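You operate a simulated robot arm through the tools that you are given. There is no shell and no other tool. Be economical: measure what you need, move in short steps, check, and stop when the job is done.

The job below is to be done with a simulated two-armed robot. You get a single attempt, and the scene is never put back.

JOB
Take the ribbed flange and put it on the top of the cream bench. Take the tee and put it on the middle bay of the top shelf. Put the elbow on the top of the vice bench. Put one of the brass sleeves from the top of the cream bench on the slat conveyor. The order is free.

Only the result counts: the job must be done as asked and must still hold three seconds after the hand-in. Knocking over, shifting, dropping, spilling or breaking anything else fails it.

ROBOT AND FRAMES
Two 7-joint arms with two-finger parallel grippers on one trunk, on a base that drives. Base frame: it is fixed to the floor where the robot stands at the start and does not move with it; the origin is under the middle of the robot, x ahead of it, y to its left, z up; the surface under the hand at the start is at about z = 0.804. Lengths are in m, angles in rad, forces in N, time in s.
The left shoulder is at the start at [0.07, 0.187, 1.215], the right one opposite. With the tool pointing down near the work surface each hand reaches from about 0.24 to 0.78 m from the robot's upright axis, wherever it stands, measured 20 degrees to its own side. Places, roughly: brass sleeve (4x4x3 cm) [1.1, -1.5, 0.8]; elbow (8x8x5 cm) [0.5, -0.4, 0.8]; middle bay of the top shelf (119x24 cm) [3.68, 3.42, 1.28]; ribbed flange (8x8x5 cm) [0.5, -0.2, 0.8]; slat conveyor [3.3, 3.6, 0.8]; tee (14x8x5 cm) [0.4, -0.2, 0.8]; top of the cream bench [1.4, -1, 0.8]; top of the vice bench [1.5, 3, 0.8]. Payload 3.91 kg a hand.
The tool frame of a hand sits at the grasp point between the pads (the TCP): z along the fingers, y along the line on which they close. The tips reach 0.03 m beyond it. The gripper opens to 0.11 m. The fingers are 0.02 m wide and 0.01 m thick; the gripper's body (0.048 by 0.112 m) begins 0.055 m behind the TCP.
Orientation is that of the tool frame in the base frame, as [roll, pitch, yaw] about the fixed x, y, z axes, in that order (R = Rz(yaw) Ry(pitch) Rx(roll)). With the fingers straight down and closing along the base's y, the tool's x points along the base's -x, its y along +y and its z along -z.

CONTROLS
- The arms move only by the tool step_arm. It takes "left_deltas", "right_deltas" or both (then of equal length, played together; a hand with none holds still); each is a list of rows, each a list of 6 numbers: the shift along the base's x, y, z in m, then the turn, a rotation vector about the base's x, y, z in rad. In form: [[tx, ty, tz, ax, ay, az], ...]. A call has 1 to 10 rows; each row is the pose to reach, as a shift and turn from the pose commanded when the call began. "left_gripper" and "right_gripper" are, for a hand that has rows, the closure, from 0 (fully open) to 1 (shut), set as the call begins (left out, the last holds). Each row takes 0.2 s and may step no farther than 0.05 m and 0.15 rad from the row before; otherwise, or with a gripper value out of range, the whole call is refused. A pose out of reach is approached as far as the arm can. The call stops where the force on the tool passes 40 N (or 10 N more than at its start, if that is more) or the arm is blocked; 0.2 s more then pass. Each finger travels about 0.072 m/s and halts on what it meets, pressing with about 38 N; the grip force reading is that of the motor and also rises with nothing between the fingers. The clock runs only during rows and for 0.2 s after the last one: add rows that repeat a pose to give the fingers time. The reply holds the time, the measured pose of the TCP, the force on the tool along the base axes, the opening and the grip force, in the units named above and with some noise, with the torque about the TCP (base axes, N m) and any sound that the robot's microphone picked up, and new pictures: "show" is both (left out), scene, wrist or none (wrist: the cameras of the hands that moved).
- Cameras (640 x 400 px; columns grow to the right, rows downward): "scene" is now at [0.1317, -0.0571, 1.4185]; the picture's right is [-0.62, -0.78, -0.00], its down [-0.58, 0.46, -0.67] and it looks along [0.52, -0.42, -0.74] (base axes); focal length 270 px, centre (320, 200). "left" rides on the left gripper at [0.072, -0.017, -0.103] in its tool frame; the picture's right is [0.23, 0.97, 0.00], its down [-0.76, 0.18, -0.62] and it looks along [-0.61, 0.14, 0.78] (tool axes); focal length 222 px, centre (320, 200). "right" rides on the right gripper at [0.072, 0.017, -0.103] in its tool frame; the picture's right is [-0.23, 0.97, 0.00], its down [-0.76, -0.18, -0.62] and it looks along [-0.61, -0.14, 0.78] (tool axes); focal length 222 px, centre (320, 200). There is no depth. A picture from a camera that has moved, and an enlarged one, comes with that camera's place and axes in the base frame and with its lens. The place of the scene camera against the robot may be out by one fixed shift of up to 0.025 m in any direction.
- move_column(by): slides the trunk up (or, below 0, down) by that many m; the arms and the scene camera ride with it, the base frame stays. It gives what a move gives, with no picture.
- base_move(legs): drives the robot by 1 to 6 legs, each [ahead, turn to the left] in m and rad, along the robot's own axes; the way and the turn of a leg run together, so that a leg with both is an arc; at most 1.5 m and 3.142 rad a leg. The arms and the cameras ride along, it lands a little off, and it stops where it bumps. It gives what a move gives, and a new picture of the scene camera.
- aim_head(pan, tilt): turns the head with the scene camera to pan (to the left, within 1.501 rad either way) and tilt (down, from -0.506 to 1.204), counted from straight ahead of the robot. It gives what a move gives, and a new picture of the scene camera.
- enlarge(camera, box): a new picture of the part [left, top, right, bottom] of that camera's present view, enlarged. No time passes.
- close_job(): hands the job in; it is judged then, once.

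Work in short steps. Places have to be worked out from the pictures, the camera data and where the tool is seen: move nearer, look again, correct. Check each grasp and each placing, and mend what went wrong. You have 165 turns and 260 pictures in all, those below and enlarged ones among them. Open the grippers and draw the arms clear of the work before you hand the job in, unless the task says otherwise; then end with one line.

The tools are called after "Call:" as a command line: name --argument value ..., lists and objects as JSON in quotes. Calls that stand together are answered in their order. step_arm: Moves the arms, as the interface text tells. Its arguments: {"type":"object","properties":{"left_deltas":{"type":"array","items":{"type":"array","items":{"type":"number"}}},"left_gripper":{"type":"number"},"right_deltas":{"type":"array","items":{"type":"array","items":{"type":"number"}}},"right_gripper":{"type":"number"},"show":{"type":"string","enum":["both","scene","wrist","none"]}},"required":[]} The other tools are called the same way: move_column (by) slides the trunk up or down; base_move (legs) drives the base; aim_head (pan, tilt) turns the head that bears the scene camera; enlarge (camera, box) takes an enlarged picture of a part of a camera's view; close_job () hands the job in.

At the start:

```text
clock: 0.0
left_tcp_pos: [0.455, -0.048, 1.1345]
left_ee_rot: [3.141, -0.001, 3.141]
left_wrist_force: [0.3, 0.1, 0.2]
left_torque: [0.0, -0.02, 0.01]
left_grip_width: 0.1103
left_grasp_force: 0.1
right_tcp_pos: [0.3519, -0.4937, 1.1]
right_ee_rot: [3.141, 0.001, 3.141]
right_wrist_force: [-0.7, 0.2, 0.2]
right_torque: [0.0, 0.01, -0.03]
right_grip_width: 0.1098
right_grasp_force: 0.0
trunk travel left (down, up): [-0.725, 0.215]
robot x, y, heading: [0.0016, -0.0006, 0.0]
head pan, tilt: [-0.674, 0.84]
```

scene: 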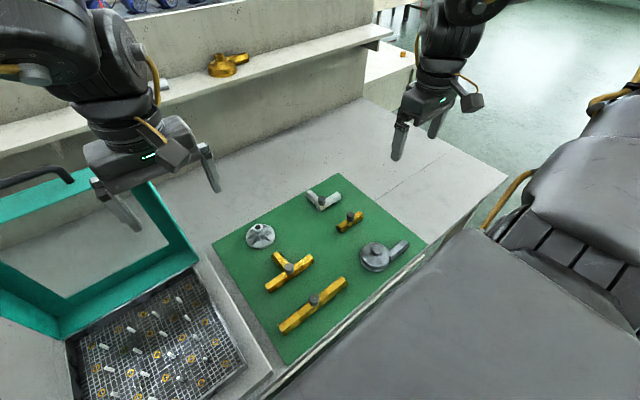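
right: 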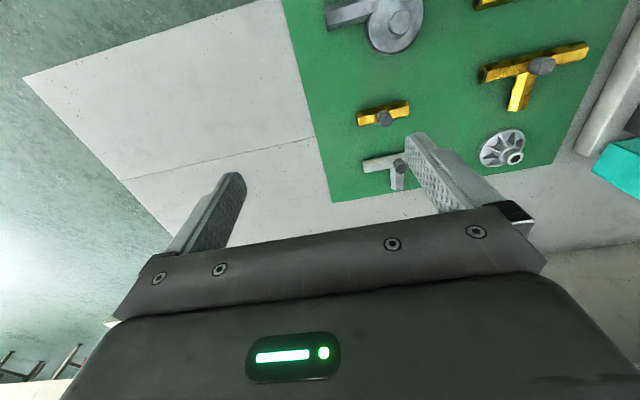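
left: 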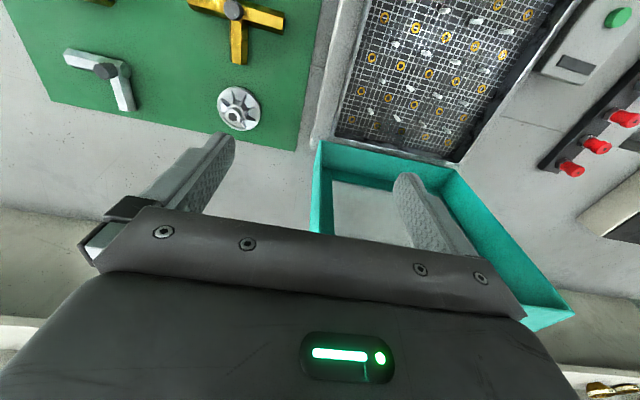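

The three work pieces are on the green mat. I'll enlarge the mat to see their shapes and how they can be gripped.

Call:
enlarge --camera "scene" --box '[200, 160, 440, 360]'

Call:
aim_head --pan -0.7 --tilt 0.3

Call:
aim_head --pan 0.8 --tilt 0.3

```text
2.00 times, centred on (320, 260) of scene
camera zoom: at [0.1317, -0.0571, 1.4185], right [-0.62, -0.78, 0.0], down [-0.58, 0.46, -0.67], along [0.52, -0.42, -0.74], focal length 540 px, centre (320, 80)
```

zoom: 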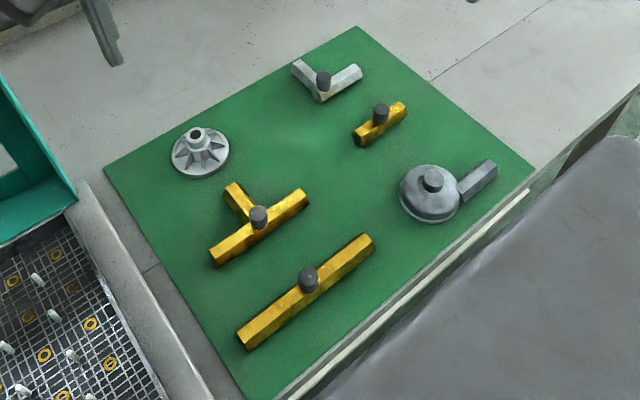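

```text
clock: 1.0
left_tcp_pos: [0.4542, -0.0478, 1.1345]
left_ee_rot: [3.141, 0.0, 3.141]
left_wrist_force: [0.6, 0.0, 0.6]
left_torque: [0.01, 0.04, -0.01]
left_grip_width: 0.1098
left_grasp_force: 0.0
right_tcp_pos: [0.3495, -0.4949, 1.0999]
right_ee_rot: [3.141, 0.001, 3.139]
right_wrist_force: [-0.1, -0.4, 0.5]
right_torque: [0.02, 0.0, 0.0]
right_grip_width: 0.11
right_grasp_force: 0.0
trunk travel left (down, up): [-0.725, 0.215]
robot x, y, heading: [-0.0013, 0.0025, -0.003]
head pan, tilt: [-0.7, 0.3]
camera scene: at [0.1416, -0.0681, 1.466], right [-0.64, -0.76, 0.0], down [-0.23, 0.19, -0.95], along [0.73, -0.62, -0.3], focal length 270 px, centre (320, 200)
```

scene: 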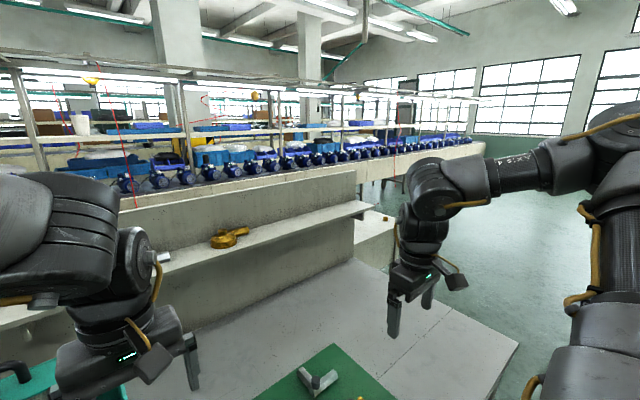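

```text
clock: 2.6
left_tcp_pos: [0.4556, -0.0485, 1.136]
left_ee_rot: [3.141, 0.0, 3.141]
left_wrist_force: [-1.1, 0.0, 0.8]
left_torque: [-0.01, 0.01, 0.0]
left_grip_width: 0.1099
left_grasp_force: 0.1
right_tcp_pos: [0.3509, -0.4946, 1.0992]
right_ee_rot: [3.141, 0.0, -3.141]
right_wrist_force: [-0.2, -0.2, 0.3]
right_torque: [0.01, 0.01, -0.02]
right_grip_width: 0.1103
right_grasp_force: 0.1
trunk travel left (down, up): [-0.725, 0.215]
robot x, y, heading: [-0.0009, -0.0006, 0.004]
head pan, tilt: [0.799, 0.3]
camera scene: at [0.1353, 0.0589, 1.4662], right [0.72, -0.7, 0.0], down [-0.21, -0.21, -0.96], along [0.67, 0.68, -0.3], focal length 270 px, centre (320, 200)
```

scene: 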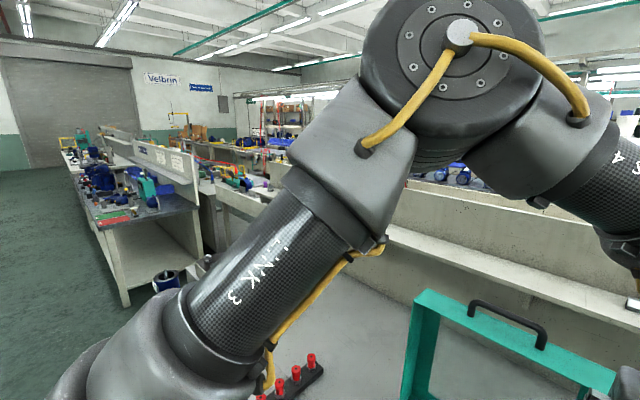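

The mat shows the flange at about (0.55,-0.19), the tee at (0.42,-0.20) and the elbow at (0.55,-0.40). I move the left hand up and left out of the way and bring the right hand over the flange to look closer.

Call:
step_arm --left_deltas '[[0, 0.03, 0.03, 0, 0, 0], [-0.02, 0.06, 0.06, 0, 0, 0], [-0.04, 0.1, 0.08, 0, 0, 0], [-0.06, 0.14, 0.08, 0, 0, 0], [-0.06, 0.14, 0.08, 0, 0, 0], [-0.06, 0.14, 0.08, 0, 0, 0], [-0.06, 0.14, 0.08, 0, 0, 0], [-0.06, 0.14, 0.08, 0, 0, 0]]' --right_deltas '[[0.0, 0, 0, 0, 0, 0], [0.02, 0.02, 0, 0, 0, 0], [0.05, 0.06, -0.01, 0, 0, 0], [0.08, 0.09, -0.02, 0, 0, 0], [0.1, 0.13, -0.03, 0, 0, 0], [0.12, 0.17, -0.05, 0, 0, 0], [0.13, 0.2, -0.07, 0, 0, 0], [0.13, 0.2, -0.07, 0, 0, 0]]'

Call:
aim_head --pan -0.5 --tilt 0.9

```text
refused: row 3 steps farther than a row can; nothing moved
```

```text
clock: 4.0
left_tcp_pos: [0.4551, -0.0485, 1.1354]
left_ee_rot: [3.141, 0.0, 3.14]
left_wrist_force: [0.0, 0.3, 0.2]
left_torque: [-0.01, -0.02, 0.0]
left_grip_width: 0.11
left_grasp_force: 0.0
right_tcp_pos: [0.3517, -0.494, 1.1002]
right_ee_rot: [-3.14, -0.002, -3.14]
right_wrist_force: [-0.5, -0.2, -0.9]
right_torque: [-0.01, 0.03, 0.01]
right_grip_width: 0.1101
right_grasp_force: 0.0
trunk travel left (down, up): [-0.725, 0.215]
robot x, y, heading: [0.0036, -0.0013, 0.0]
head pan, tilt: [-0.499, 0.901]
camera scene: at [0.1365, -0.0441, 1.4139], right [-0.48, -0.88, 0.0], down [-0.69, 0.37, -0.62], along [0.55, -0.3, -0.78], focal length 270 px, centre (320, 200)
```

scene: 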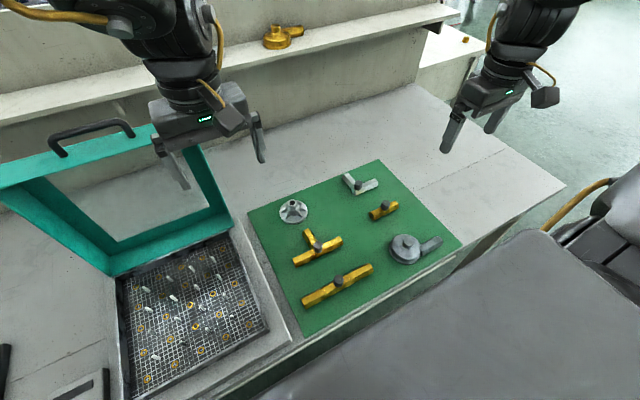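

A row was too long, so I repeat the move with smaller steps.

Call:
step_arm --left_deltas '[[0, 0.0, 0.04, 0, 0, 0], [-0.02, 0.04, 0.06, 0, 0, 0], [-0.04, 0.08, 0.07, 0, 0, 0], [-0.06, 0.12, 0.07, 0, 0, 0], [-0.06, 0.15, 0.07, 0, 0, 0], [-0.06, 0.15, 0.07, 0, 0, 0], [-0.06, 0.15, 0.07, 0, 0, 0], [-0.06, 0.15, 0.07, 0, 0, 0], [-0.06, 0.15, 0.07, 0, 0, 0]]' --right_deltas '[[0.0, 0, 0, 0, 0, 0], [0.02, 0.03, 0, 0, 0, 0], [0.04, 0.07, -0.01, 0, 0, 0], [0.06, 0.11, -0.02, 0, 0, 0], [0.08, 0.15, -0.03, 0, 0, 0], [0.11, 0.18, -0.05, 0, 0, 0], [0.14, 0.21, -0.07, 0, 0, 0], [0.15, 0.25, -0.08, 0, 0, 0], [0.16, 0.28, -0.1, 0, 0, 0]]'

```text
clock: 6.0
left_tcp_pos: [0.3922, 0.0994, 1.205]
left_ee_rot: [3.138, 0.002, 3.141]
left_wrist_force: [-1.0, 0.0, -0.3]
left_torque: [-0.03, -0.01, 0.01]
left_grip_width: 0.1101
left_grasp_force: 0.1
right_tcp_pos: [0.4935, -0.2435, 1.0105]
right_ee_rot: [3.141, 0.002, -3.14]
right_wrist_force: [0.5, -0.8, -1.2]
right_torque: [0.01, -0.02, -0.02]
right_grip_width: 0.11
right_grasp_force: 0.0
right hand out of reach, approached as far as the arm can: row 9
trunk travel left (down, up): [-0.725, 0.215]
robot x, y, heading: [0.002, 0.0021, 0.001]
head pan, tilt: [-0.499, 0.901]
camera scene: at [0.1354, -0.0451, 1.414], right [-0.48, -0.88, 0.0], down [-0.69, 0.38, -0.62], along [0.55, -0.3, -0.78], focal length 270 px, centre (320, 200)
camera right: at [0.4202, -0.2279, 1.1145], right [0.23, 0.97, 0.0], down [0.76, -0.18, 0.62], along [0.61, -0.14, -0.78], focal length 222 px, centre (320, 200)
camera left: at [0.321, 0.0839, 1.3078], right [-0.23, 0.97, 0.0], down [0.76, 0.18, 0.62], along [0.61, 0.14, -0.78], focal length 222 px, centre (320, 200)
```

scene: 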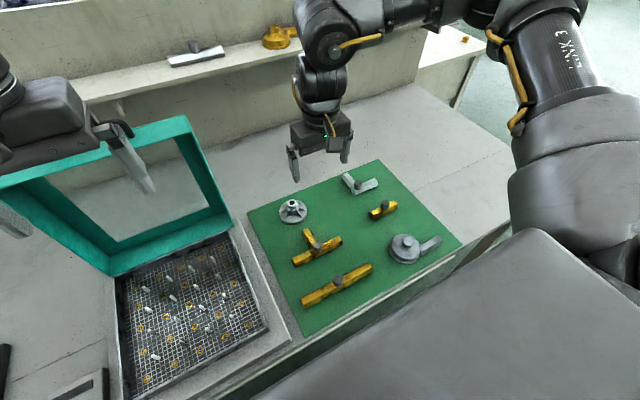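
right: 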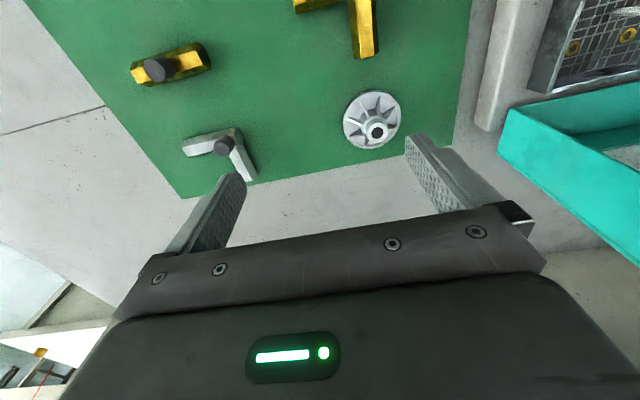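
left: 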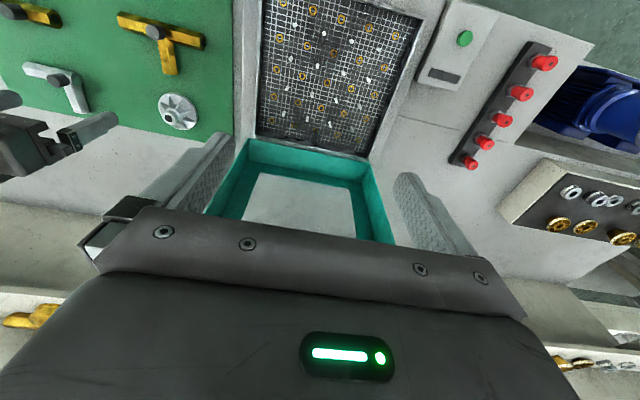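

The wrist view puts the flange at about (0.537,-0.183). I continue toward it while lowering, watching whether the reach allows it.

Call:
step_arm --right_deltas '[[0.005, 0.0, -0.04, 0, 0, 0], [0.015, 0.01, -0.07, 0, 0, 0], [0.025, 0.03, -0.08, 0, 0, 0], [0.025, 0.03, -0.08, 0, 0, 0], [0.025, 0.03, -0.08, 0, 0, 0]]' --show "wrist"

Call:
enlarge --camera "right" --box '[240, 0, 480, 150]'

```text
clock: 7.2
left_tcp_pos: [0.3945, 0.1004, 1.2062]
left_ee_rot: [3.141, 0.001, -3.141]
left_wrist_force: [0.5, -1.0, -0.9]
left_torque: [0.02, 0.01, 0.01]
left_grip_width: 0.1101
left_grasp_force: 0.1
right_tcp_pos: [0.4892, -0.2652, 0.9582]
right_ee_rot: [3.141, -0.001, 3.141]
right_wrist_force: [0.1, 0.2, 0.1]
right_torque: [0.02, -0.01, 0.0]
right_grip_width: 0.1102
right_grasp_force: 0.1
right hand out of reach, approached as far as the arm can: row 1, 2, 3, 4, 5
trunk travel left (down, up): [-0.725, 0.215]
robot x, y, heading: [0.0017, -0.0028, 0.001]
head pan, tilt: [-0.499, 0.901]
camera right: at [0.4176, -0.2487, 1.063], right [0.23, 0.97, 0.0], down [0.76, -0.18, 0.62], along [0.61, -0.14, -0.78], focal length 222 px, centre (320, 200)
```

right: 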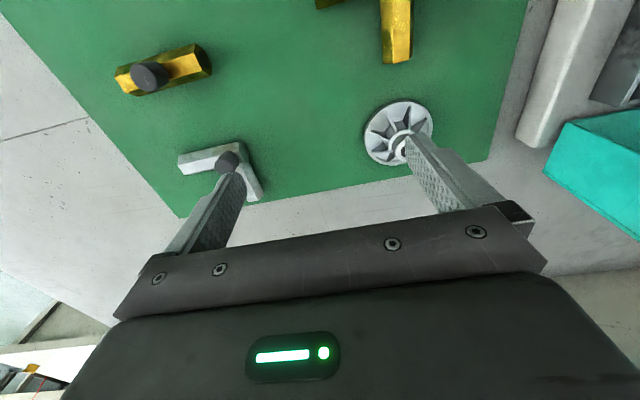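

```text
2.67 times, centred on (360, 75) of right
camera zoom: at [0.4176, -0.2487, 1.063], right [0.23, 0.97, 0.0], down [0.76, -0.18, 0.62], along [0.61, -0.14, -0.78], focal length 592 px, centre (213, 533)
```

zoom: 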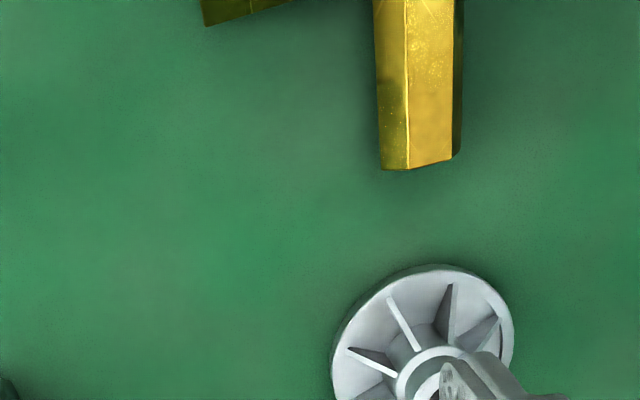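

The right arm stalls at an inward limit; letting the tool yaw with the arm may free the wrist, so I try a turn about z while moving to the flange.

Call:
step_arm --right_deltas '[[0.0, 0.0, 0, 0, 0, 0.14], [0.0, 0.0, 0, 0, 0, 0.28], [0.0, 0.0, 0, 0, 0, 0.4], [0.01, 0.03, 0, 0, 0, 0.4], [0.02, 0.06, 0, 0, 0, 0.4], [0.02, 0.06, 0, 0, 0, 0.4]]' --show "none"

```text
clock: 8.6
left_tcp_pos: [0.3943, 0.1005, 1.2058]
left_ee_rot: [3.141, -0.002, 3.141]
left_wrist_force: [-0.6, 0.1, -0.4]
left_torque: [-0.01, 0.03, 0.01]
left_grip_width: 0.1095
left_grasp_force: 0.2
right_tcp_pos: [0.4867, -0.2498, 0.9821]
right_ee_rot: [-3.142, 0.002, -2.742]
right_wrist_force: [0.3, 0.6, 0.8]
right_torque: [0.0, -0.01, -0.01]
right_grip_width: 0.1102
right_grasp_force: 0.1
right hand out of reach, approached as far as the arm can: row 4, 5, 6
trunk travel left (down, up): [-0.725, 0.215]
robot x, y, heading: [-0.0011, 0.0008, 0.002]
head pan, tilt: [-0.499, 0.901]
```

The limit is geometric, on the inward side. I'll pull the right hand back out, back the base off a little and turn left so the mat lies more to the right arm's own side.

Call:
step_arm --right_deltas '[[0.0, -0.04, 0.02, 0, 0, -0.1], [-0.01, -0.08, 0.04, 0, 0, -0.2], [-0.03, -0.12, 0.06, 0, 0, -0.3], [-0.06, -0.15, 0.08, 0, 0, -0.4], [-0.08, -0.18, 0.1, 0, 0, -0.4]]' --show "none"

Call:
base_move --legs '[[-0.08, 0], [0, 0.4]]'

```text
clock: 9.8
left_tcp_pos: [0.393, 0.1008, 1.2057]
left_ee_rot: [3.141, 0.002, -3.142]
left_wrist_force: [-0.4, 0.8, -0.3]
left_torque: [0.02, 0.01, -0.01]
left_grip_width: 0.1097
left_grasp_force: 0.1
right_tcp_pos: [0.4042, -0.437, 1.0805]
right_ee_rot: [3.138, 0.001, 3.141]
right_wrist_force: [-0.2, 0.3, 0.0]
right_torque: [0.01, -0.02, 0.0]
right_grip_width: 0.1102
right_grasp_force: 0.1
trunk travel left (down, up): [-0.725, 0.215]
robot x, y, heading: [-0.0016, 0.0032, -0.002]
head pan, tilt: [-0.499, 0.901]
```

```text
clock: 12.1
left_tcp_pos: [0.2421, 0.2481, 1.2054]
left_ee_rot: [3.141, -0.001, -2.737]
left_wrist_force: [0.5, 0.5, 0.2]
left_torque: [0.02, -0.03, 0.0]
left_grip_width: 0.1101
left_grasp_force: 0.1
right_tcp_pos: [0.4652, -0.2406, 1.0801]
right_ee_rot: [3.14, 0.001, -2.738]
right_wrist_force: [0.8, -0.2, -0.8]
right_torque: [0.03, -0.01, 0.02]
right_grip_width: 0.1099
right_grasp_force: 0.1
trunk travel left (down, up): [-0.725, 0.215]
robot x, y, heading: [-0.0808, 0.001, 0.405]
head pan, tilt: [-0.499, 0.901]
camera scene: at [0.062, 0.0044, 1.4139], right [-0.09, -1.0, 0.0], down [-0.78, 0.07, -0.62], along [0.62, -0.06, -0.78], focal length 270 px, centre (320, 200)
```

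scene: 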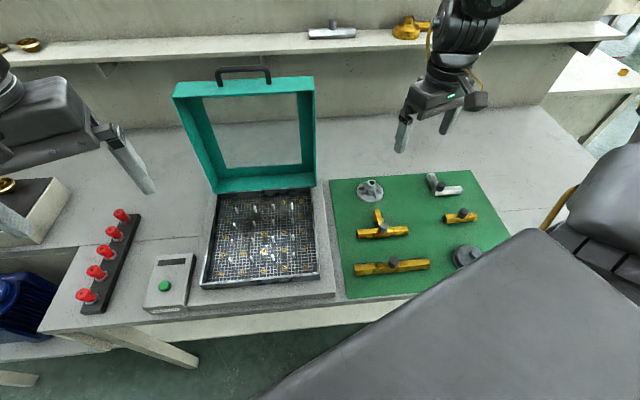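

Turned and clear. The right hand is now near the flange; I move over it at (0.537,-0.183) and down to z 0.93.

Call:
step_arm --right_deltas '[[0.02, 0.01, -0.03, 0, 0, 0], [0.04, 0.02, -0.05, 0, 0, 0], [0.055, 0.04, -0.08, 0, 0, 0], [0.07, 0.055, -0.11, 0, 0, 0], [0.072, 0.057, -0.15, 0, 0, 0], [0.072, 0.057, -0.15, 0, 0, 0]]'

```text
clock: 13.5
left_tcp_pos: [0.2429, 0.2481, 1.2057]
left_ee_rot: [3.141, 0.001, -2.737]
left_wrist_force: [1.5, -0.1, 0.7]
left_torque: [0.01, -0.04, 0.01]
left_grip_width: 0.1101
left_grasp_force: 0.1
right_tcp_pos: [0.5386, -0.184, 0.9294]
right_ee_rot: [-3.141, 0.0, -2.736]
right_wrist_force: [0.0, -0.4, 0.4]
right_torque: [-0.01, -0.01, 0.01]
right_grip_width: 0.11
right_grasp_force: 0.1
trunk travel left (down, up): [-0.725, 0.215]
robot x, y, heading: [-0.0792, -0.001, 0.408]
head pan, tilt: [-0.499, 0.901]
camera scene: at [0.0611, 0.0052, 1.414], right [-0.09, -1.0, 0.0], down [-0.78, 0.07, -0.62], along [0.62, -0.06, -0.78], focal length 270 px, centre (320, 200)
camera right: at [0.4647, -0.197, 1.0333], right [-0.17, 0.98, 0.0], down [0.77, 0.14, 0.62], along [0.61, 0.11, -0.78], focal length 222 px, centre (320, 200)
```

scene: 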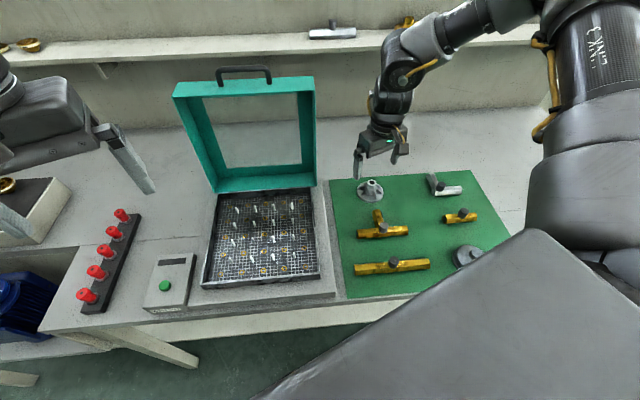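
right: 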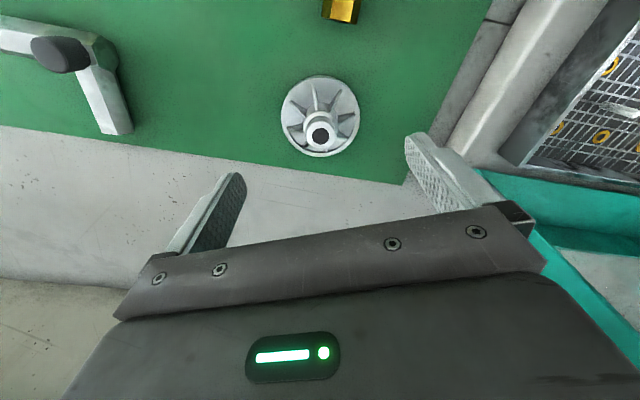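

The flange hub is at (0.535,-0.185), right under the TCP. I descend with the gripper open so the tips straddle the hub (TCP z≈0.853).

Call:
step_arm --right_deltas '[[-0.003, 0, -0.03, 0, 0, 0], [-0.003, 0, -0.055, 0, 0, 0], [-0.003, 0, -0.07, 0, 0, 0], [-0.003, 0, -0.076, 0, 0, 0], [-0.003, 0, -0.076, 0, 0, 0]]' --show "wrist"

```text
clock: 14.7
left_tcp_pos: [0.2433, 0.2483, 1.2056]
left_ee_rot: [-3.141, 0.0, -2.737]
left_wrist_force: [-0.9, 0.1, -0.8]
left_torque: [0.03, -0.02, -0.04]
left_grip_width: 0.1098
left_grasp_force: 0.0
right_tcp_pos: [0.5339, -0.1842, 0.8517]
right_ee_rot: [-3.141, 0.0, -2.736]
right_wrist_force: [-0.2, 0.4, -0.3]
right_torque: [0.02, 0.0, -0.04]
right_grip_width: 0.11
right_grasp_force: 0.1
trunk travel left (down, up): [-0.725, 0.215]
robot x, y, heading: [-0.0811, 0.0033, 0.402]
head pan, tilt: [-0.499, 0.901]
camera right: at [0.4601, -0.1968, 0.9559], right [-0.17, 0.98, 0.0], down [0.77, 0.14, 0.62], along [0.61, 0.11, -0.78], focal length 222 px, centre (320, 200)
```

right: 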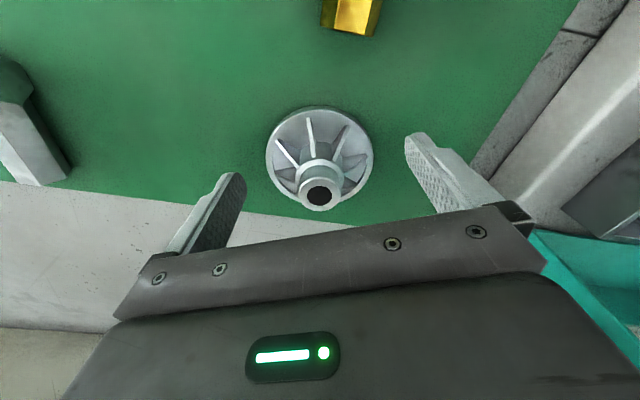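

The hub is centred between the fingers. I close the gripper.

Call:
step_arm --right_deltas '[[0, 0, 0, 0, 0, 0], [0, 0, 0, 0, 0, 0], [0, 0, 0, 0, 0, 0], [0, 0, 0, 0, 0, 0], [0, 0, 0, 0, 0, 0]]' --right_gripper 1 --show "wrist"

Call:
step_arm --right_deltas '[[0, 0, 0.02, 0, 0, 0], [0, 0, 0.05, 0, 0, 0], [0, 0, 0.09, 0, 0, 0], [0, 0, 0.13, 0, 0, 0]]'

```text
clock: 15.6
left_tcp_pos: [0.2349, 0.2488, 1.208]
left_ee_rot: [-3.137, 0.004, -2.739]
left_wrist_force: [-0.1, 0.2, 0.8]
left_torque: [0.02, 0.01, 0.02]
left_grip_width: 0.1101
left_grasp_force: 0.0
right_tcp_pos: [0.535, -0.1832, 0.8626]
right_ee_rot: [-3.131, 0.021, -2.741]
right_wrist_force: [-1.2, -6.7, 53.3]
right_torque: [-0.28, -0.32, -0.24]
right_grip_width: 0.0337
right_grasp_force: 38.2
trunk travel left (down, up): [-0.725, 0.215]
robot x, y, heading: [-0.0801, -0.0022, 0.405]
head pan, tilt: [-0.499, 0.901]
stopped in row 4 (right hand): the force on the tool passed its limit at 45 N (the readings are from after the stop); the commanded pose is now the measured one
camera right: at [0.4586, -0.1955, 0.9649], right [-0.17, 0.99, 0.0], down [0.76, 0.13, 0.64], along [0.63, 0.1, -0.77], focal length 222 px, centre (320, 200)
```

right: 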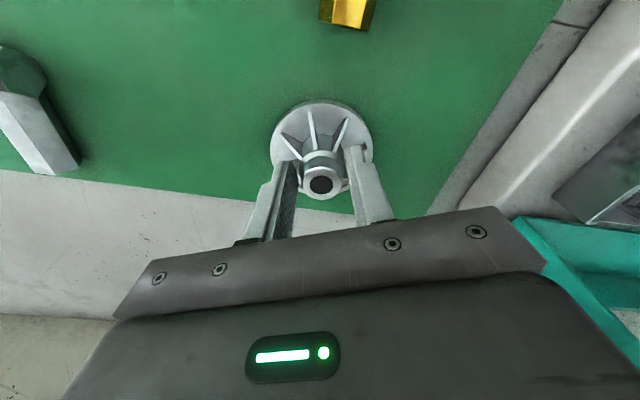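

```text
clock: 16.6
left_tcp_pos: [0.2435, 0.2479, 1.206]
left_ee_rot: [-3.14, 0.0, -2.738]
left_wrist_force: [-0.3, 0.9, -0.4]
left_torque: [0.0, 0.01, 0.01]
left_grip_width: 0.11
left_grasp_force: 0.1
right_tcp_pos: [0.5384, -0.1849, 0.983]
right_ee_rot: [-3.137, 0.006, -2.741]
right_wrist_force: [0.5, 0.2, -1.5]
right_torque: [0.04, 0.02, 0.0]
right_grip_width: 0.0242
right_grasp_force: 38.3
trunk travel left (down, up): [-0.725, 0.215]
robot x, y, heading: [-0.0823, -0.0026, 0.402]
head pan, tilt: [-0.499, 0.901]
camera scene: at [0.0623, 0.0046, 1.4137], right [-0.1, -1.0, 0.0], down [-0.78, 0.07, -0.62], along [0.62, -0.06, -0.78], focal length 270 px, centre (320, 200)
camera right: at [0.4643, -0.1987, 1.0865], right [-0.17, 0.99, 0.0], down [0.77, 0.14, 0.63], along [0.62, 0.11, -0.78], focal length 222 px, centre (320, 200)
```

scene: 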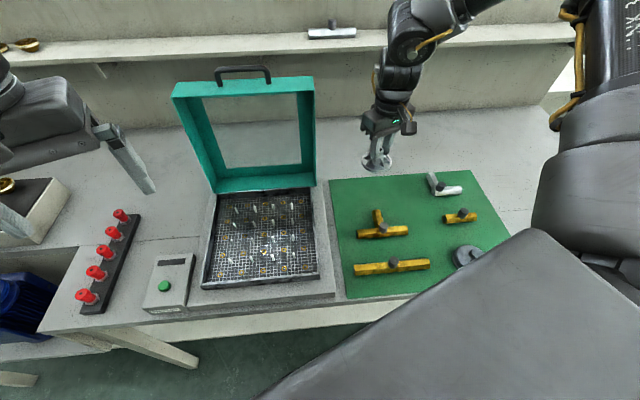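
right: 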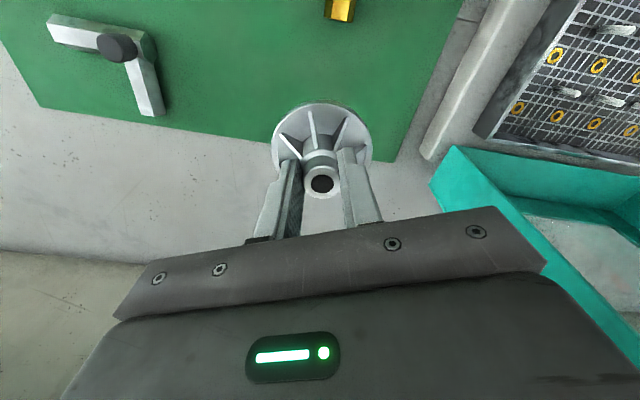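

The flange is held by its hub (24 mm, 38 N) and lifted clear. Now I turn right so the tee falls to the left arm's side.

Call:
base_move --legs '[[0, -1.35]]'

Call:
aim_head --pan 0.5 --tilt 0.9

```text
clock: 20.4
left_tcp_pos: [0.2253, -0.2683, 1.2056]
left_ee_rot: [3.141, 0.0, 2.17]
left_wrist_force: [-0.4, -0.1, -0.6]
left_torque: [0.04, 0.01, 0.0]
left_grip_width: 0.1096
left_grasp_force: 0.0
right_tcp_pos: [-0.1421, -0.6423, 0.9818]
right_ee_rot: [-3.135, 0.007, 2.165]
right_wrist_force: [-0.5, 0.6, -2.1]
right_torque: [0.01, 0.01, 0.02]
right_grip_width: 0.0242
right_grasp_force: 37.9
trunk travel left (down, up): [-0.725, 0.215]
robot x, y, heading: [-0.0792, 0.0022, -0.971]
head pan, tilt: [-0.499, 0.901]
camera scene: at [-0.0237, -0.1245, 1.4138], right [-1.0, -0.1, 0.0], down [-0.08, 0.78, -0.62], along [0.06, -0.62, -0.78], focal length 270 px, centre (320, 200)
```

scene: 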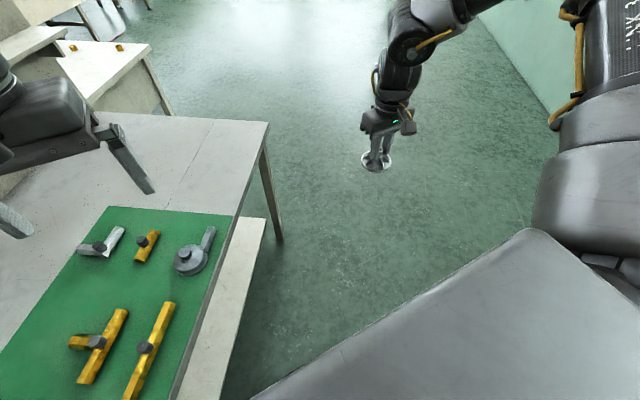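

```text
clock: 21.7
left_tcp_pos: [0.2262, -0.269, 1.2053]
left_ee_rot: [3.141, 0.001, 2.169]
left_wrist_force: [-0.1, -0.3, -1.6]
left_torque: [0.01, -0.02, 0.0]
left_grip_width: 0.11
left_grasp_force: 0.0
right_tcp_pos: [-0.1415, -0.6434, 0.9828]
right_ee_rot: [-3.138, 0.008, 2.166]
right_wrist_force: [-0.6, 0.1, -2.0]
right_torque: [-0.01, 0.03, -0.01]
right_grip_width: 0.0242
right_grasp_force: 38.0
trunk travel left (down, up): [-0.725, 0.215]
robot x, y, heading: [-0.0797, -0.0005, -0.973]
head pan, tilt: [0.499, 0.901]
camera scene: at [0.0358, -0.084, 1.4139], right [-0.46, -0.89, 0.0], down [-0.7, 0.36, -0.62], along [0.55, -0.28, -0.78], focal length 270 px, centre (320, 200)
```

scene: 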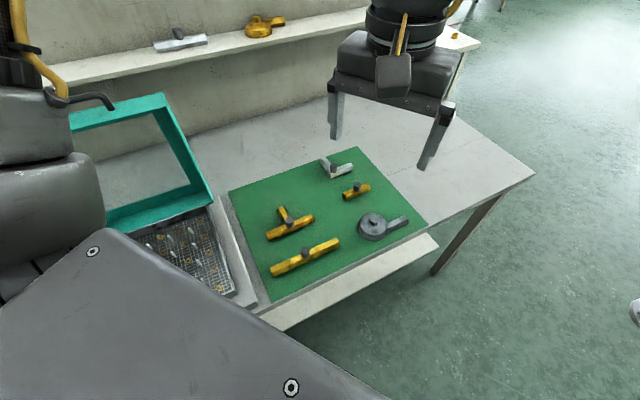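

The tee is now on the left arm's side. I move the left hand over the tee knob at about (0.41,-0.19).

Call:
step_arm --left_deltas '[[0.03, 0.01, -0.03, 0, 0, 0], [0.06, 0.025, -0.06, 0, 0, 0], [0.09, 0.035, -0.09, 0, 0, 0], [0.12, 0.045, -0.12, 0, 0, 0], [0.15, 0.06, -0.15, 0, 0, 0], [0.175, 0.075, -0.18, 0, 0, 0], [0.183, 0.078, -0.22, 0, 0, 0], [0.183, 0.078, -0.25, 0, 0, 0], [0.183, 0.078, -0.25, 0, 0, 0]]'

```text
clock: 23.7
left_tcp_pos: [0.3286, -0.1931, 0.9784]
left_ee_rot: [3.137, 0.003, 2.172]
left_wrist_force: [0.3, -0.5, 0.1]
left_torque: [0.01, -0.03, -0.02]
left_grip_width: 0.1099
left_grasp_force: 0.0
left hand out of reach, approached as far as the arm can: row 4, 5, 6, 7, 8, 9
right_tcp_pos: [-0.1441, -0.6427, 0.9829]
right_ee_rot: [-3.137, 0.01, 2.166]
right_wrist_force: [-1.1, -0.1, -1.6]
right_torque: [0.01, -0.02, -0.01]
right_grip_width: 0.0242
right_grasp_force: 37.2
trunk travel left (down, up): [-0.725, 0.215]
robot x, y, heading: [-0.0817, 0.001, -0.975]
head pan, tilt: [0.499, 0.901]
camera scene: at [0.0334, -0.0833, 1.4141], right [-0.46, -0.89, 0.0], down [-0.7, 0.36, -0.62], along [0.55, -0.28, -0.78], focal length 270 px, centre (320, 200)
camera left: at [0.2732, -0.1414, 1.0803], right [0.67, 0.74, 0.0], down [0.57, -0.53, 0.63], along [0.46, -0.42, -0.78], focal length 222 px, centre (320, 200)
```

scene: 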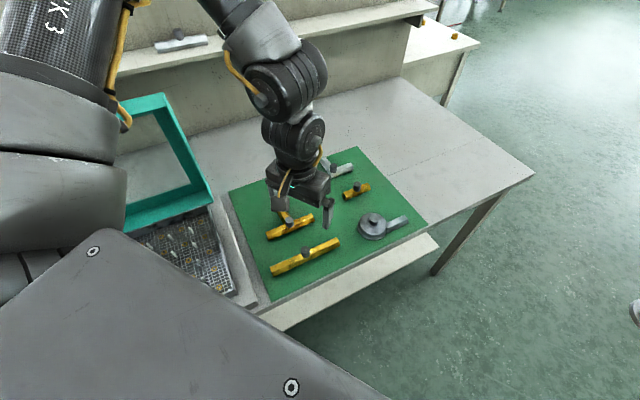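
left: 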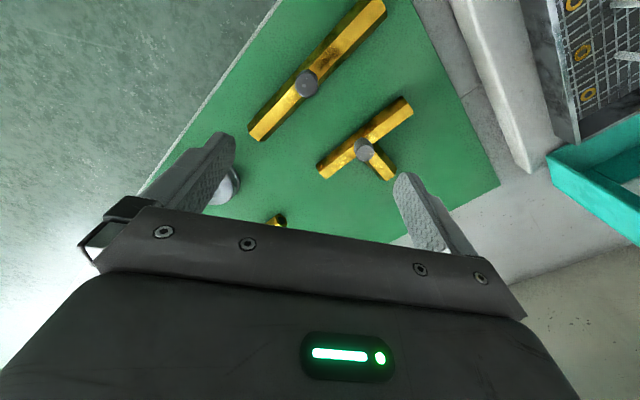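

The left arm stalls at x≈0.33, likely an awkward elbow posture inherited from its inward start pose. I raise it and swing it outward to loosen the posture, then check.

Call:
step_arm --left_deltas '[[0.0, 0.0, 0.04, 0, 0, 0], [0, 0, 0.08, 0, 0, 0], [0.0, 0, 0.12, 0, 0, 0], [0.04, 0.027, 0.12, 0, 0, 0], [0.08, 0.054, 0.12, 0, 0, 0], [0.12, 0.08, 0.12, 0, 0, 0], [0.15, 0.1, 0.12, 0, 0, 0], [0.15, 0.1, 0.12, 0, 0, 0]]' --show "none"

```text
clock: 25.5
left_tcp_pos: [0.3505, -0.1376, 1.0919]
left_ee_rot: [3.14, 0.002, 2.172]
left_wrist_force: [0.4, 0.3, 0.4]
left_torque: [0.0, 0.01, 0.01]
left_grip_width: 0.1102
left_grasp_force: 0.1
left hand out of reach, approached as far as the arm can: row 4, 5, 6, 7, 8
right_tcp_pos: [-0.1425, -0.6422, 0.9821]
right_ee_rot: [-3.138, 0.006, 2.166]
right_wrist_force: [0.5, 0.5, -2.0]
right_torque: [0.01, 0.04, 0.0]
right_grip_width: 0.0243
right_grasp_force: 38.6
trunk travel left (down, up): [-0.725, 0.215]
robot x, y, heading: [-0.0783, 0.0015, -0.972]
head pan, tilt: [0.499, 0.901]
```

The stall persists, so I test whether tool yaw is the limiting joint by rotating clockwise while holding the outward target.

Call:
step_arm --left_deltas '[[0.0, 0.0, 0.0, 0, 0, -0.14], [0, 0, 0, 0, 0, -0.28], [0.0, 0, 0, 0, 0, -0.42], [0.0, 0, 0, 0, 0, -0.56], [0.03, 0.02, 0, 0, 0, -0.56], [0.06, 0.04, 0, 0, 0, -0.56], [0.06, 0.04, 0, 0, 0, -0.56]]' --show "scene"

```text
clock: 27.1
left_tcp_pos: [0.2033, -0.1945, 1.0941]
left_ee_rot: [3.14, -0.003, 1.612]
left_wrist_force: [0.2, 0.3, 0.7]
left_torque: [-0.03, -0.01, -0.02]
left_grip_width: 0.1099
left_grasp_force: 0.1
left hand out of reach, approached as far as the arm can: row 1, 2, 3, 4, 5, 6, 7
right_tcp_pos: [-0.1441, -0.6431, 0.982]
right_ee_rot: [-3.138, 0.006, 2.166]
right_wrist_force: [-0.3, 0.8, -2.5]
right_torque: [0.02, -0.03, 0.01]
right_grip_width: 0.0243
right_grasp_force: 38.1
trunk travel left (down, up): [-0.725, 0.215]
robot x, y, heading: [-0.078, 0.0023, -0.971]
head pan, tilt: [0.499, 0.901]
camera scene: at [0.0349, -0.0844, 1.4139], right [-0.46, -0.89, 0.0], down [-0.7, 0.36, -0.62], along [0.55, -0.28, -0.78], focal length 270 px, centre (320, 200)
```

scene: 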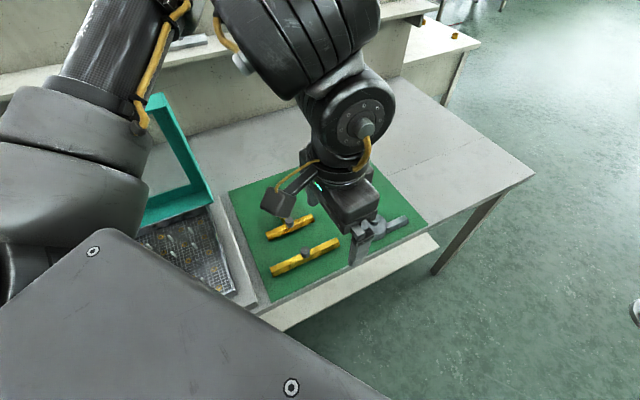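

Clockwise made it much worse, so yaw is indeed the limiter. I rotate counter-clockwise instead, well past the original yaw, then push out.

Call:
step_arm --left_deltas '[[0.0, 0.0, 0.0, 0, 0, 0.14], [0, 0, 0, 0, 0, 0.28], [0.0, 0, 0, 0, 0, 0.42], [0.0, 0, 0, 0, 0, 0.56], [0.0, 0.0, 0, 0, 0, 0.7], [0.0, 0.0, 0, 0, 0, 0.84], [0.0, 0.0, 0, 0, 0, 0.98], [0, 0, 0, 0, 0, 1.12], [0, 0, 0, 0, 0, 1.12]]' --show "none"

```text
clock: 29.1
left_tcp_pos: [0.2116, -0.2008, 1.0973]
left_ee_rot: [-3.141, 0.0, 2.728]
left_wrist_force: [-0.5, -0.4, 0.4]
left_torque: [0.01, -0.03, 0.01]
left_grip_width: 0.11
left_grasp_force: 0.1
right_tcp_pos: [-0.1417, -0.6426, 0.9837]
right_ee_rot: [-3.137, 0.008, 2.166]
right_wrist_force: [0.0, -0.8, -2.1]
right_torque: [0.01, -0.03, 0.01]
right_grip_width: 0.0241
right_grasp_force: 38.3
trunk travel left (down, up): [-0.725, 0.215]
robot x, y, heading: [-0.0807, 0.0011, -0.972]
head pan, tilt: [0.499, 0.901]
```

The arm tracks freely now. I move it over the tee at (0.41,-0.19).

Call:
step_arm --left_deltas '[[0.04, 0.0, 0.0, 0, 0, 0], [0.08, 0, 0, 0, 0, 0], [0.12, 0.0, -0.02, 0, 0, 0], [0.16, 0.01, -0.04, 0, 0, 0], [0.195, 0.01, -0.07, 0, 0, 0], [0.2, 0.01, -0.11, 0, 0, 0], [0.2, 0.01, -0.15, 0, 0, 0], [0.2, 0.01, -0.15, 0, 0, 0]]'

```text
clock: 30.9
left_tcp_pos: [0.4116, -0.1903, 0.9458]
left_ee_rot: [-3.14, 0.002, 2.727]
left_wrist_force: [0.1, -0.9, -0.3]
left_torque: [-0.02, -0.01, 0.04]
left_grip_width: 0.11
left_grasp_force: 0.0
right_tcp_pos: [-0.1432, -0.6432, 0.9825]
right_ee_rot: [-3.138, 0.007, 2.166]
right_wrist_force: [-0.5, -0.6, -1.5]
right_torque: [-0.01, 0.01, 0.01]
right_grip_width: 0.0242
right_grasp_force: 37.8
trunk travel left (down, up): [-0.725, 0.215]
robot x, y, heading: [-0.0813, 0.0006, -0.974]
head pan, tilt: [0.499, 0.901]
camera scene: at [0.0354, -0.0837, 1.4139], right [-0.46, -0.89, 0.0], down [-0.7, 0.36, -0.62], along [0.55, -0.28, -0.78], focal length 270 px, centre (320, 200)
camera left: at [0.3384, -0.1754, 1.0479], right [0.18, 0.98, 0.0], down [0.77, -0.14, 0.62], along [0.61, -0.11, -0.78], focal length 222 px, centre (320, 200)
```

scene: 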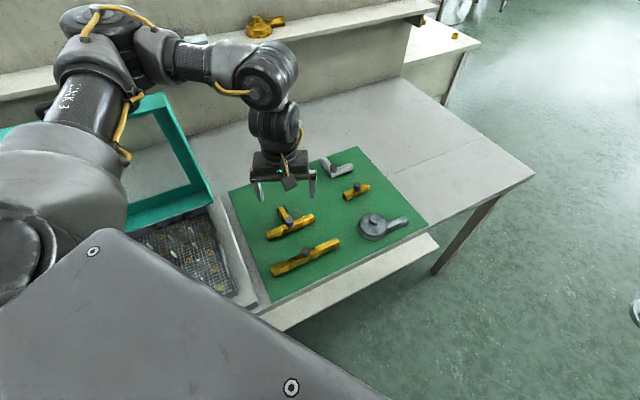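
left: 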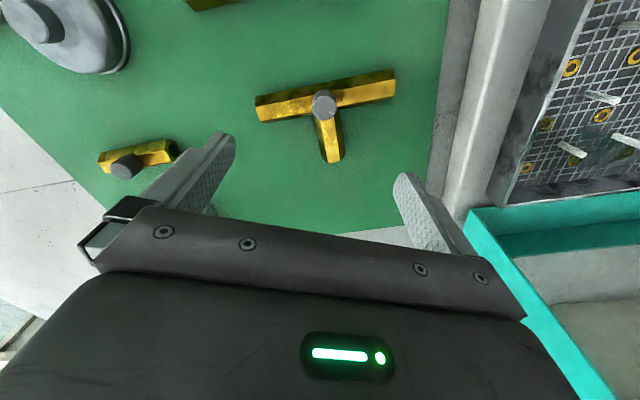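

The tee knob is at about (0.391,-0.182), with the bar along y. I align and descend to z≈0.866 to straddle the knob.

Call:
step_arm --left_deltas '[[-0.02, 0.008, -0.02, 0, 0, 0], [-0.0206, 0.008, -0.05, 0, 0, 0], [-0.0206, 0.008, -0.07, 0, 0, 0], [-0.0206, 0.008, -0.08, 0, 0, 0], [-0.0206, 0.008, -0.08, 0, 0, 0]]' --show "wrist"

Call:
enlarge --camera "scene" --box '[230, 140, 390, 240]'

```text
clock: 32.1
left_tcp_pos: [0.3777, -0.1954, 0.8754]
left_ee_rot: [3.131, 0.014, 2.723]
left_wrist_force: [0.3, -0.4, -0.4]
left_torque: [0.02, -0.03, -0.01]
left_grip_width: 0.11
left_grasp_force: 0.2
right_tcp_pos: [-0.1549, -0.6521, 0.9788]
right_ee_rot: [3.128, 0.007, 2.162]
right_wrist_force: [0.2, 1.2, -2.0]
right_torque: [-0.01, 0.0, -0.01]
right_grip_width: 0.0244
right_grasp_force: 38.1
trunk travel left (down, up): [-0.725, 0.215]
robot x, y, heading: [-0.0767, -0.0002, -0.976]
head pan, tilt: [0.499, 0.901]
camera left: at [0.3041, -0.1809, 0.9768], right [0.19, 0.98, 0.01], down [0.76, -0.15, 0.64], along [0.62, -0.12, -0.77], focal length 222 px, centre (320, 200)
```

left: 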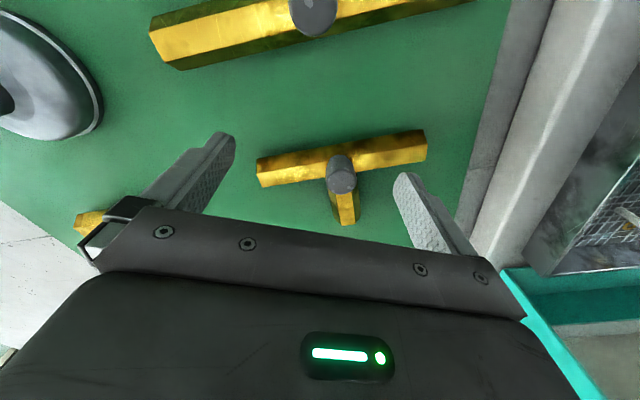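

```text
4.00 times, centred on (310, 190) of scene
camera zoom: at [0.0014, -0.1089, 1.4169], right [-0.46, -0.89, -0.03], down [-0.68, 0.37, -0.63], along [0.57, -0.27, -0.77], focal length 1080 px, centre (360, 240)
```

zoom: 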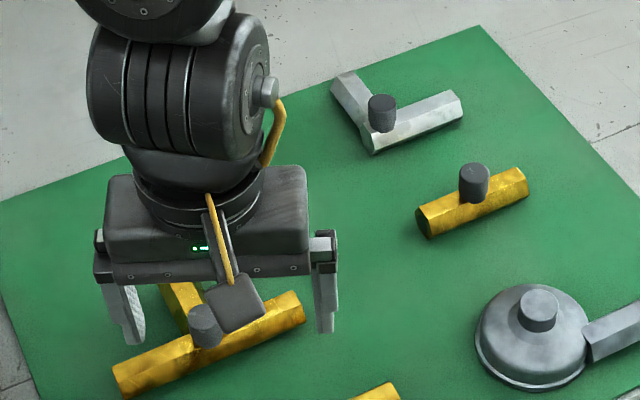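

The whole robot has tilted slightly (camera and the right hand shifted) with no wrist force, so some upper part of the left arm is likely pressing on something. I raise the hand back up and look.

Call:
step_arm --left_deltas '[[0, 0, 0.03, 0, 0, 0], [0, 0, 0.06, 0, 0, 0], [0, 0, 0.07, 0, 0, 0]]' --show "none"

Call:
aim_head --pan 1.1 --tilt 0.8

```text
clock: 32.9
left_tcp_pos: [0.3776, -0.1926, 0.9421]
left_ee_rot: [3.125, 0.008, 2.723]
left_wrist_force: [-2.0, -0.3, 0.4]
left_torque: [0.05, -0.05, -0.01]
left_grip_width: 0.1099
left_grasp_force: 0.1
right_tcp_pos: [-0.1568, -0.6514, 0.9766]
right_ee_rot: [3.131, 0.005, 2.161]
right_wrist_force: [-0.4, -0.6, -2.0]
right_torque: [0.06, 0.01, 0.01]
right_grip_width: 0.024
right_grasp_force: 37.6
trunk travel left (down, up): [-0.725, 0.215]
robot x, y, heading: [-0.0769, 0.0007, -0.972]
head pan, tilt: [0.499, 0.901]
```

```text
clock: 33.9
left_tcp_pos: [0.3896, -0.1822, 0.9372]
left_ee_rot: [-3.141, -0.002, 2.73]
left_wrist_force: [0.7, 0.4, -0.2]
left_torque: [0.01, 0.03, 0.03]
left_grip_width: 0.1099
left_grasp_force: 0.1
right_tcp_pos: [-0.1407, -0.6431, 0.9832]
right_ee_rot: [-3.135, 0.006, 2.168]
right_wrist_force: [1.1, -0.6, -1.4]
right_torque: [0.04, 0.04, 0.05]
right_grip_width: 0.0244
right_grasp_force: 38.0
trunk travel left (down, up): [-0.725, 0.215]
robot x, y, heading: [-0.0813, -0.0018, -0.973]
head pan, tilt: [1.1, 0.799]
camera scene: at [0.0503, -0.0384, 1.4217], right [0.13, -0.99, 0.0], down [-0.71, -0.09, -0.7], along [0.69, 0.09, -0.72], focal length 270 px, centre (320, 200)
```

scene: 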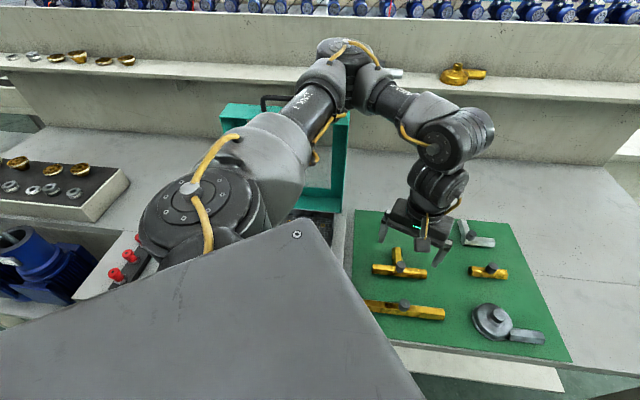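

The left elbow reaches over the teal lid and would press it when lowering. I raise the hand, raise the trunk a bit, and reposition the base further to the right along the bench so the left arm no longer crosses the lid.

Call:
step_arm --left_deltas '[[0, 0, 0.04, 0, 0, 0], [-0.02, 0, 0.08, 0, 0, 0], [-0.06, -0.01, 0.1, 0, 0, 0], [-0.1, -0.02, 0.12, 0, 0, 0], [-0.14, -0.03, 0.12, 0, 0, 0]]' --show "none"

Call:
move_column --by 0.1

Call:
base_move --legs '[[0, -0.6], [0.4, 0], [0, 1.37]]'

Call:
aim_head --pan 0.3 --tilt 0.85

```text
clock: 35.1
left_tcp_pos: [0.25, -0.213, 1.0601]
left_ee_rot: [3.138, -0.001, 2.728]
left_wrist_force: [-0.3, 0.4, 0.1]
left_torque: [0.0, -0.01, 0.02]
left_grip_width: 0.1102
left_grasp_force: 0.1
right_tcp_pos: [-0.1435, -0.6436, 0.982]
right_ee_rot: [-3.14, 0.007, 2.166]
right_wrist_force: [-0.2, -0.2, -2.4]
right_torque: [0.04, -0.01, -0.02]
right_grip_width: 0.0241
right_grasp_force: 38.2
trunk travel left (down, up): [-0.725, 0.215]
robot x, y, heading: [-0.0778, -0.0003, -0.971]
head pan, tilt: [1.1, 0.799]
```

```text
clock: 36.4
left_tcp_pos: [0.2528, -0.2129, 1.1588]
left_ee_rot: [3.141, 0.0, 2.728]
left_wrist_force: [0.2, -0.1, 0.5]
left_torque: [0.0, 0.05, 0.02]
left_grip_width: 0.1098
left_grasp_force: 0.1
right_tcp_pos: [-0.1422, -0.6426, 1.0825]
right_ee_rot: [-3.136, 0.007, 2.165]
right_wrist_force: [-0.5, 0.6, -2.0]
right_torque: [0.03, 0.02, -0.01]
right_grip_width: 0.0242
right_grasp_force: 38.1
trunk travel left (down, up): [-0.825, 0.115]
robot x, y, heading: [-0.084, -0.001, -0.972]
head pan, tilt: [1.1, 0.799]
```

```text
clock: 43.9
left_tcp_pos: [0.3008, -0.3582, 1.1601]
left_ee_rot: [-3.141, 0.001, -2.868]
left_wrist_force: [-0.4, 0.1, 0.0]
left_torque: [0.01, 0.0, -0.02]
left_grip_width: 0.1102
left_grasp_force: 0.1
right_tcp_pos: [0.2688, -0.9419, 1.0827]
right_ee_rot: [-3.138, 0.007, 2.854]
right_wrist_force: [-0.2, -0.7, -1.6]
right_torque: [-0.01, 0.02, 0.0]
right_grip_width: 0.0239
right_grasp_force: 38.0
trunk travel left (down, up): [-0.825, 0.115]
robot x, y, heading: [-0.0931, -0.4066, -0.284]
head pan, tilt: [1.1, 0.799]
camera scene: at [0.0337, -0.3689, 1.5218], right [0.73, -0.69, 0.0], down [-0.49, -0.52, -0.7], along [0.48, 0.51, -0.72], focal length 270 px, centre (320, 200)
```

scene: 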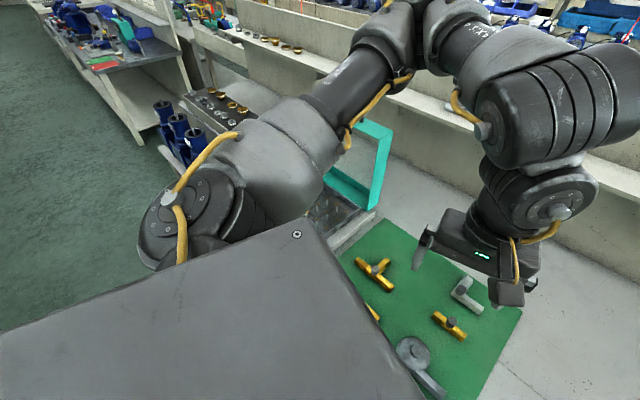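

```text
clock: 45.0
left_tcp_pos: [0.3013, -0.358, 1.1596]
left_ee_rot: [3.141, -0.002, -2.867]
left_wrist_force: [-1.2, 0.4, 0.8]
left_torque: [-0.02, 0.03, 0.02]
left_grip_width: 0.1095
left_grasp_force: 0.0
right_tcp_pos: [0.2698, -0.9415, 1.0832]
right_ee_rot: [-3.136, 0.006, 2.853]
right_wrist_force: [1.2, -0.6, -1.9]
right_torque: [0.04, 0.01, 0.0]
right_grip_width: 0.0242
right_grasp_force: 37.8
trunk travel left (down, up): [-0.825, 0.115]
robot x, y, heading: [-0.0871, -0.4018, -0.282]
head pan, tilt: [0.3, 0.85]
camera scene: at [0.0566, -0.426, 1.5177], right [0.02, -1.0, 0.0], down [-0.75, -0.01, -0.66], along [0.66, 0.01, -0.75], focal length 270 px, centre (320, 200)
```

scene: 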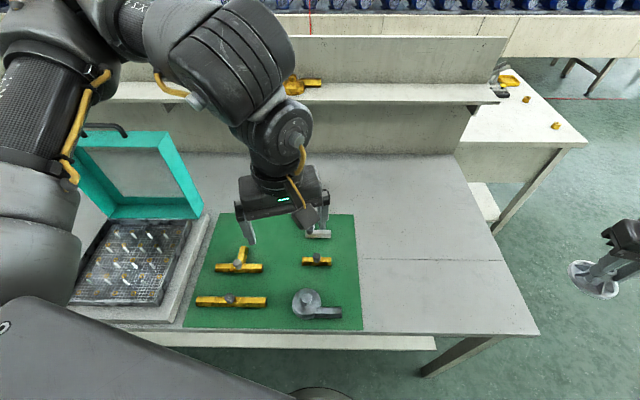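

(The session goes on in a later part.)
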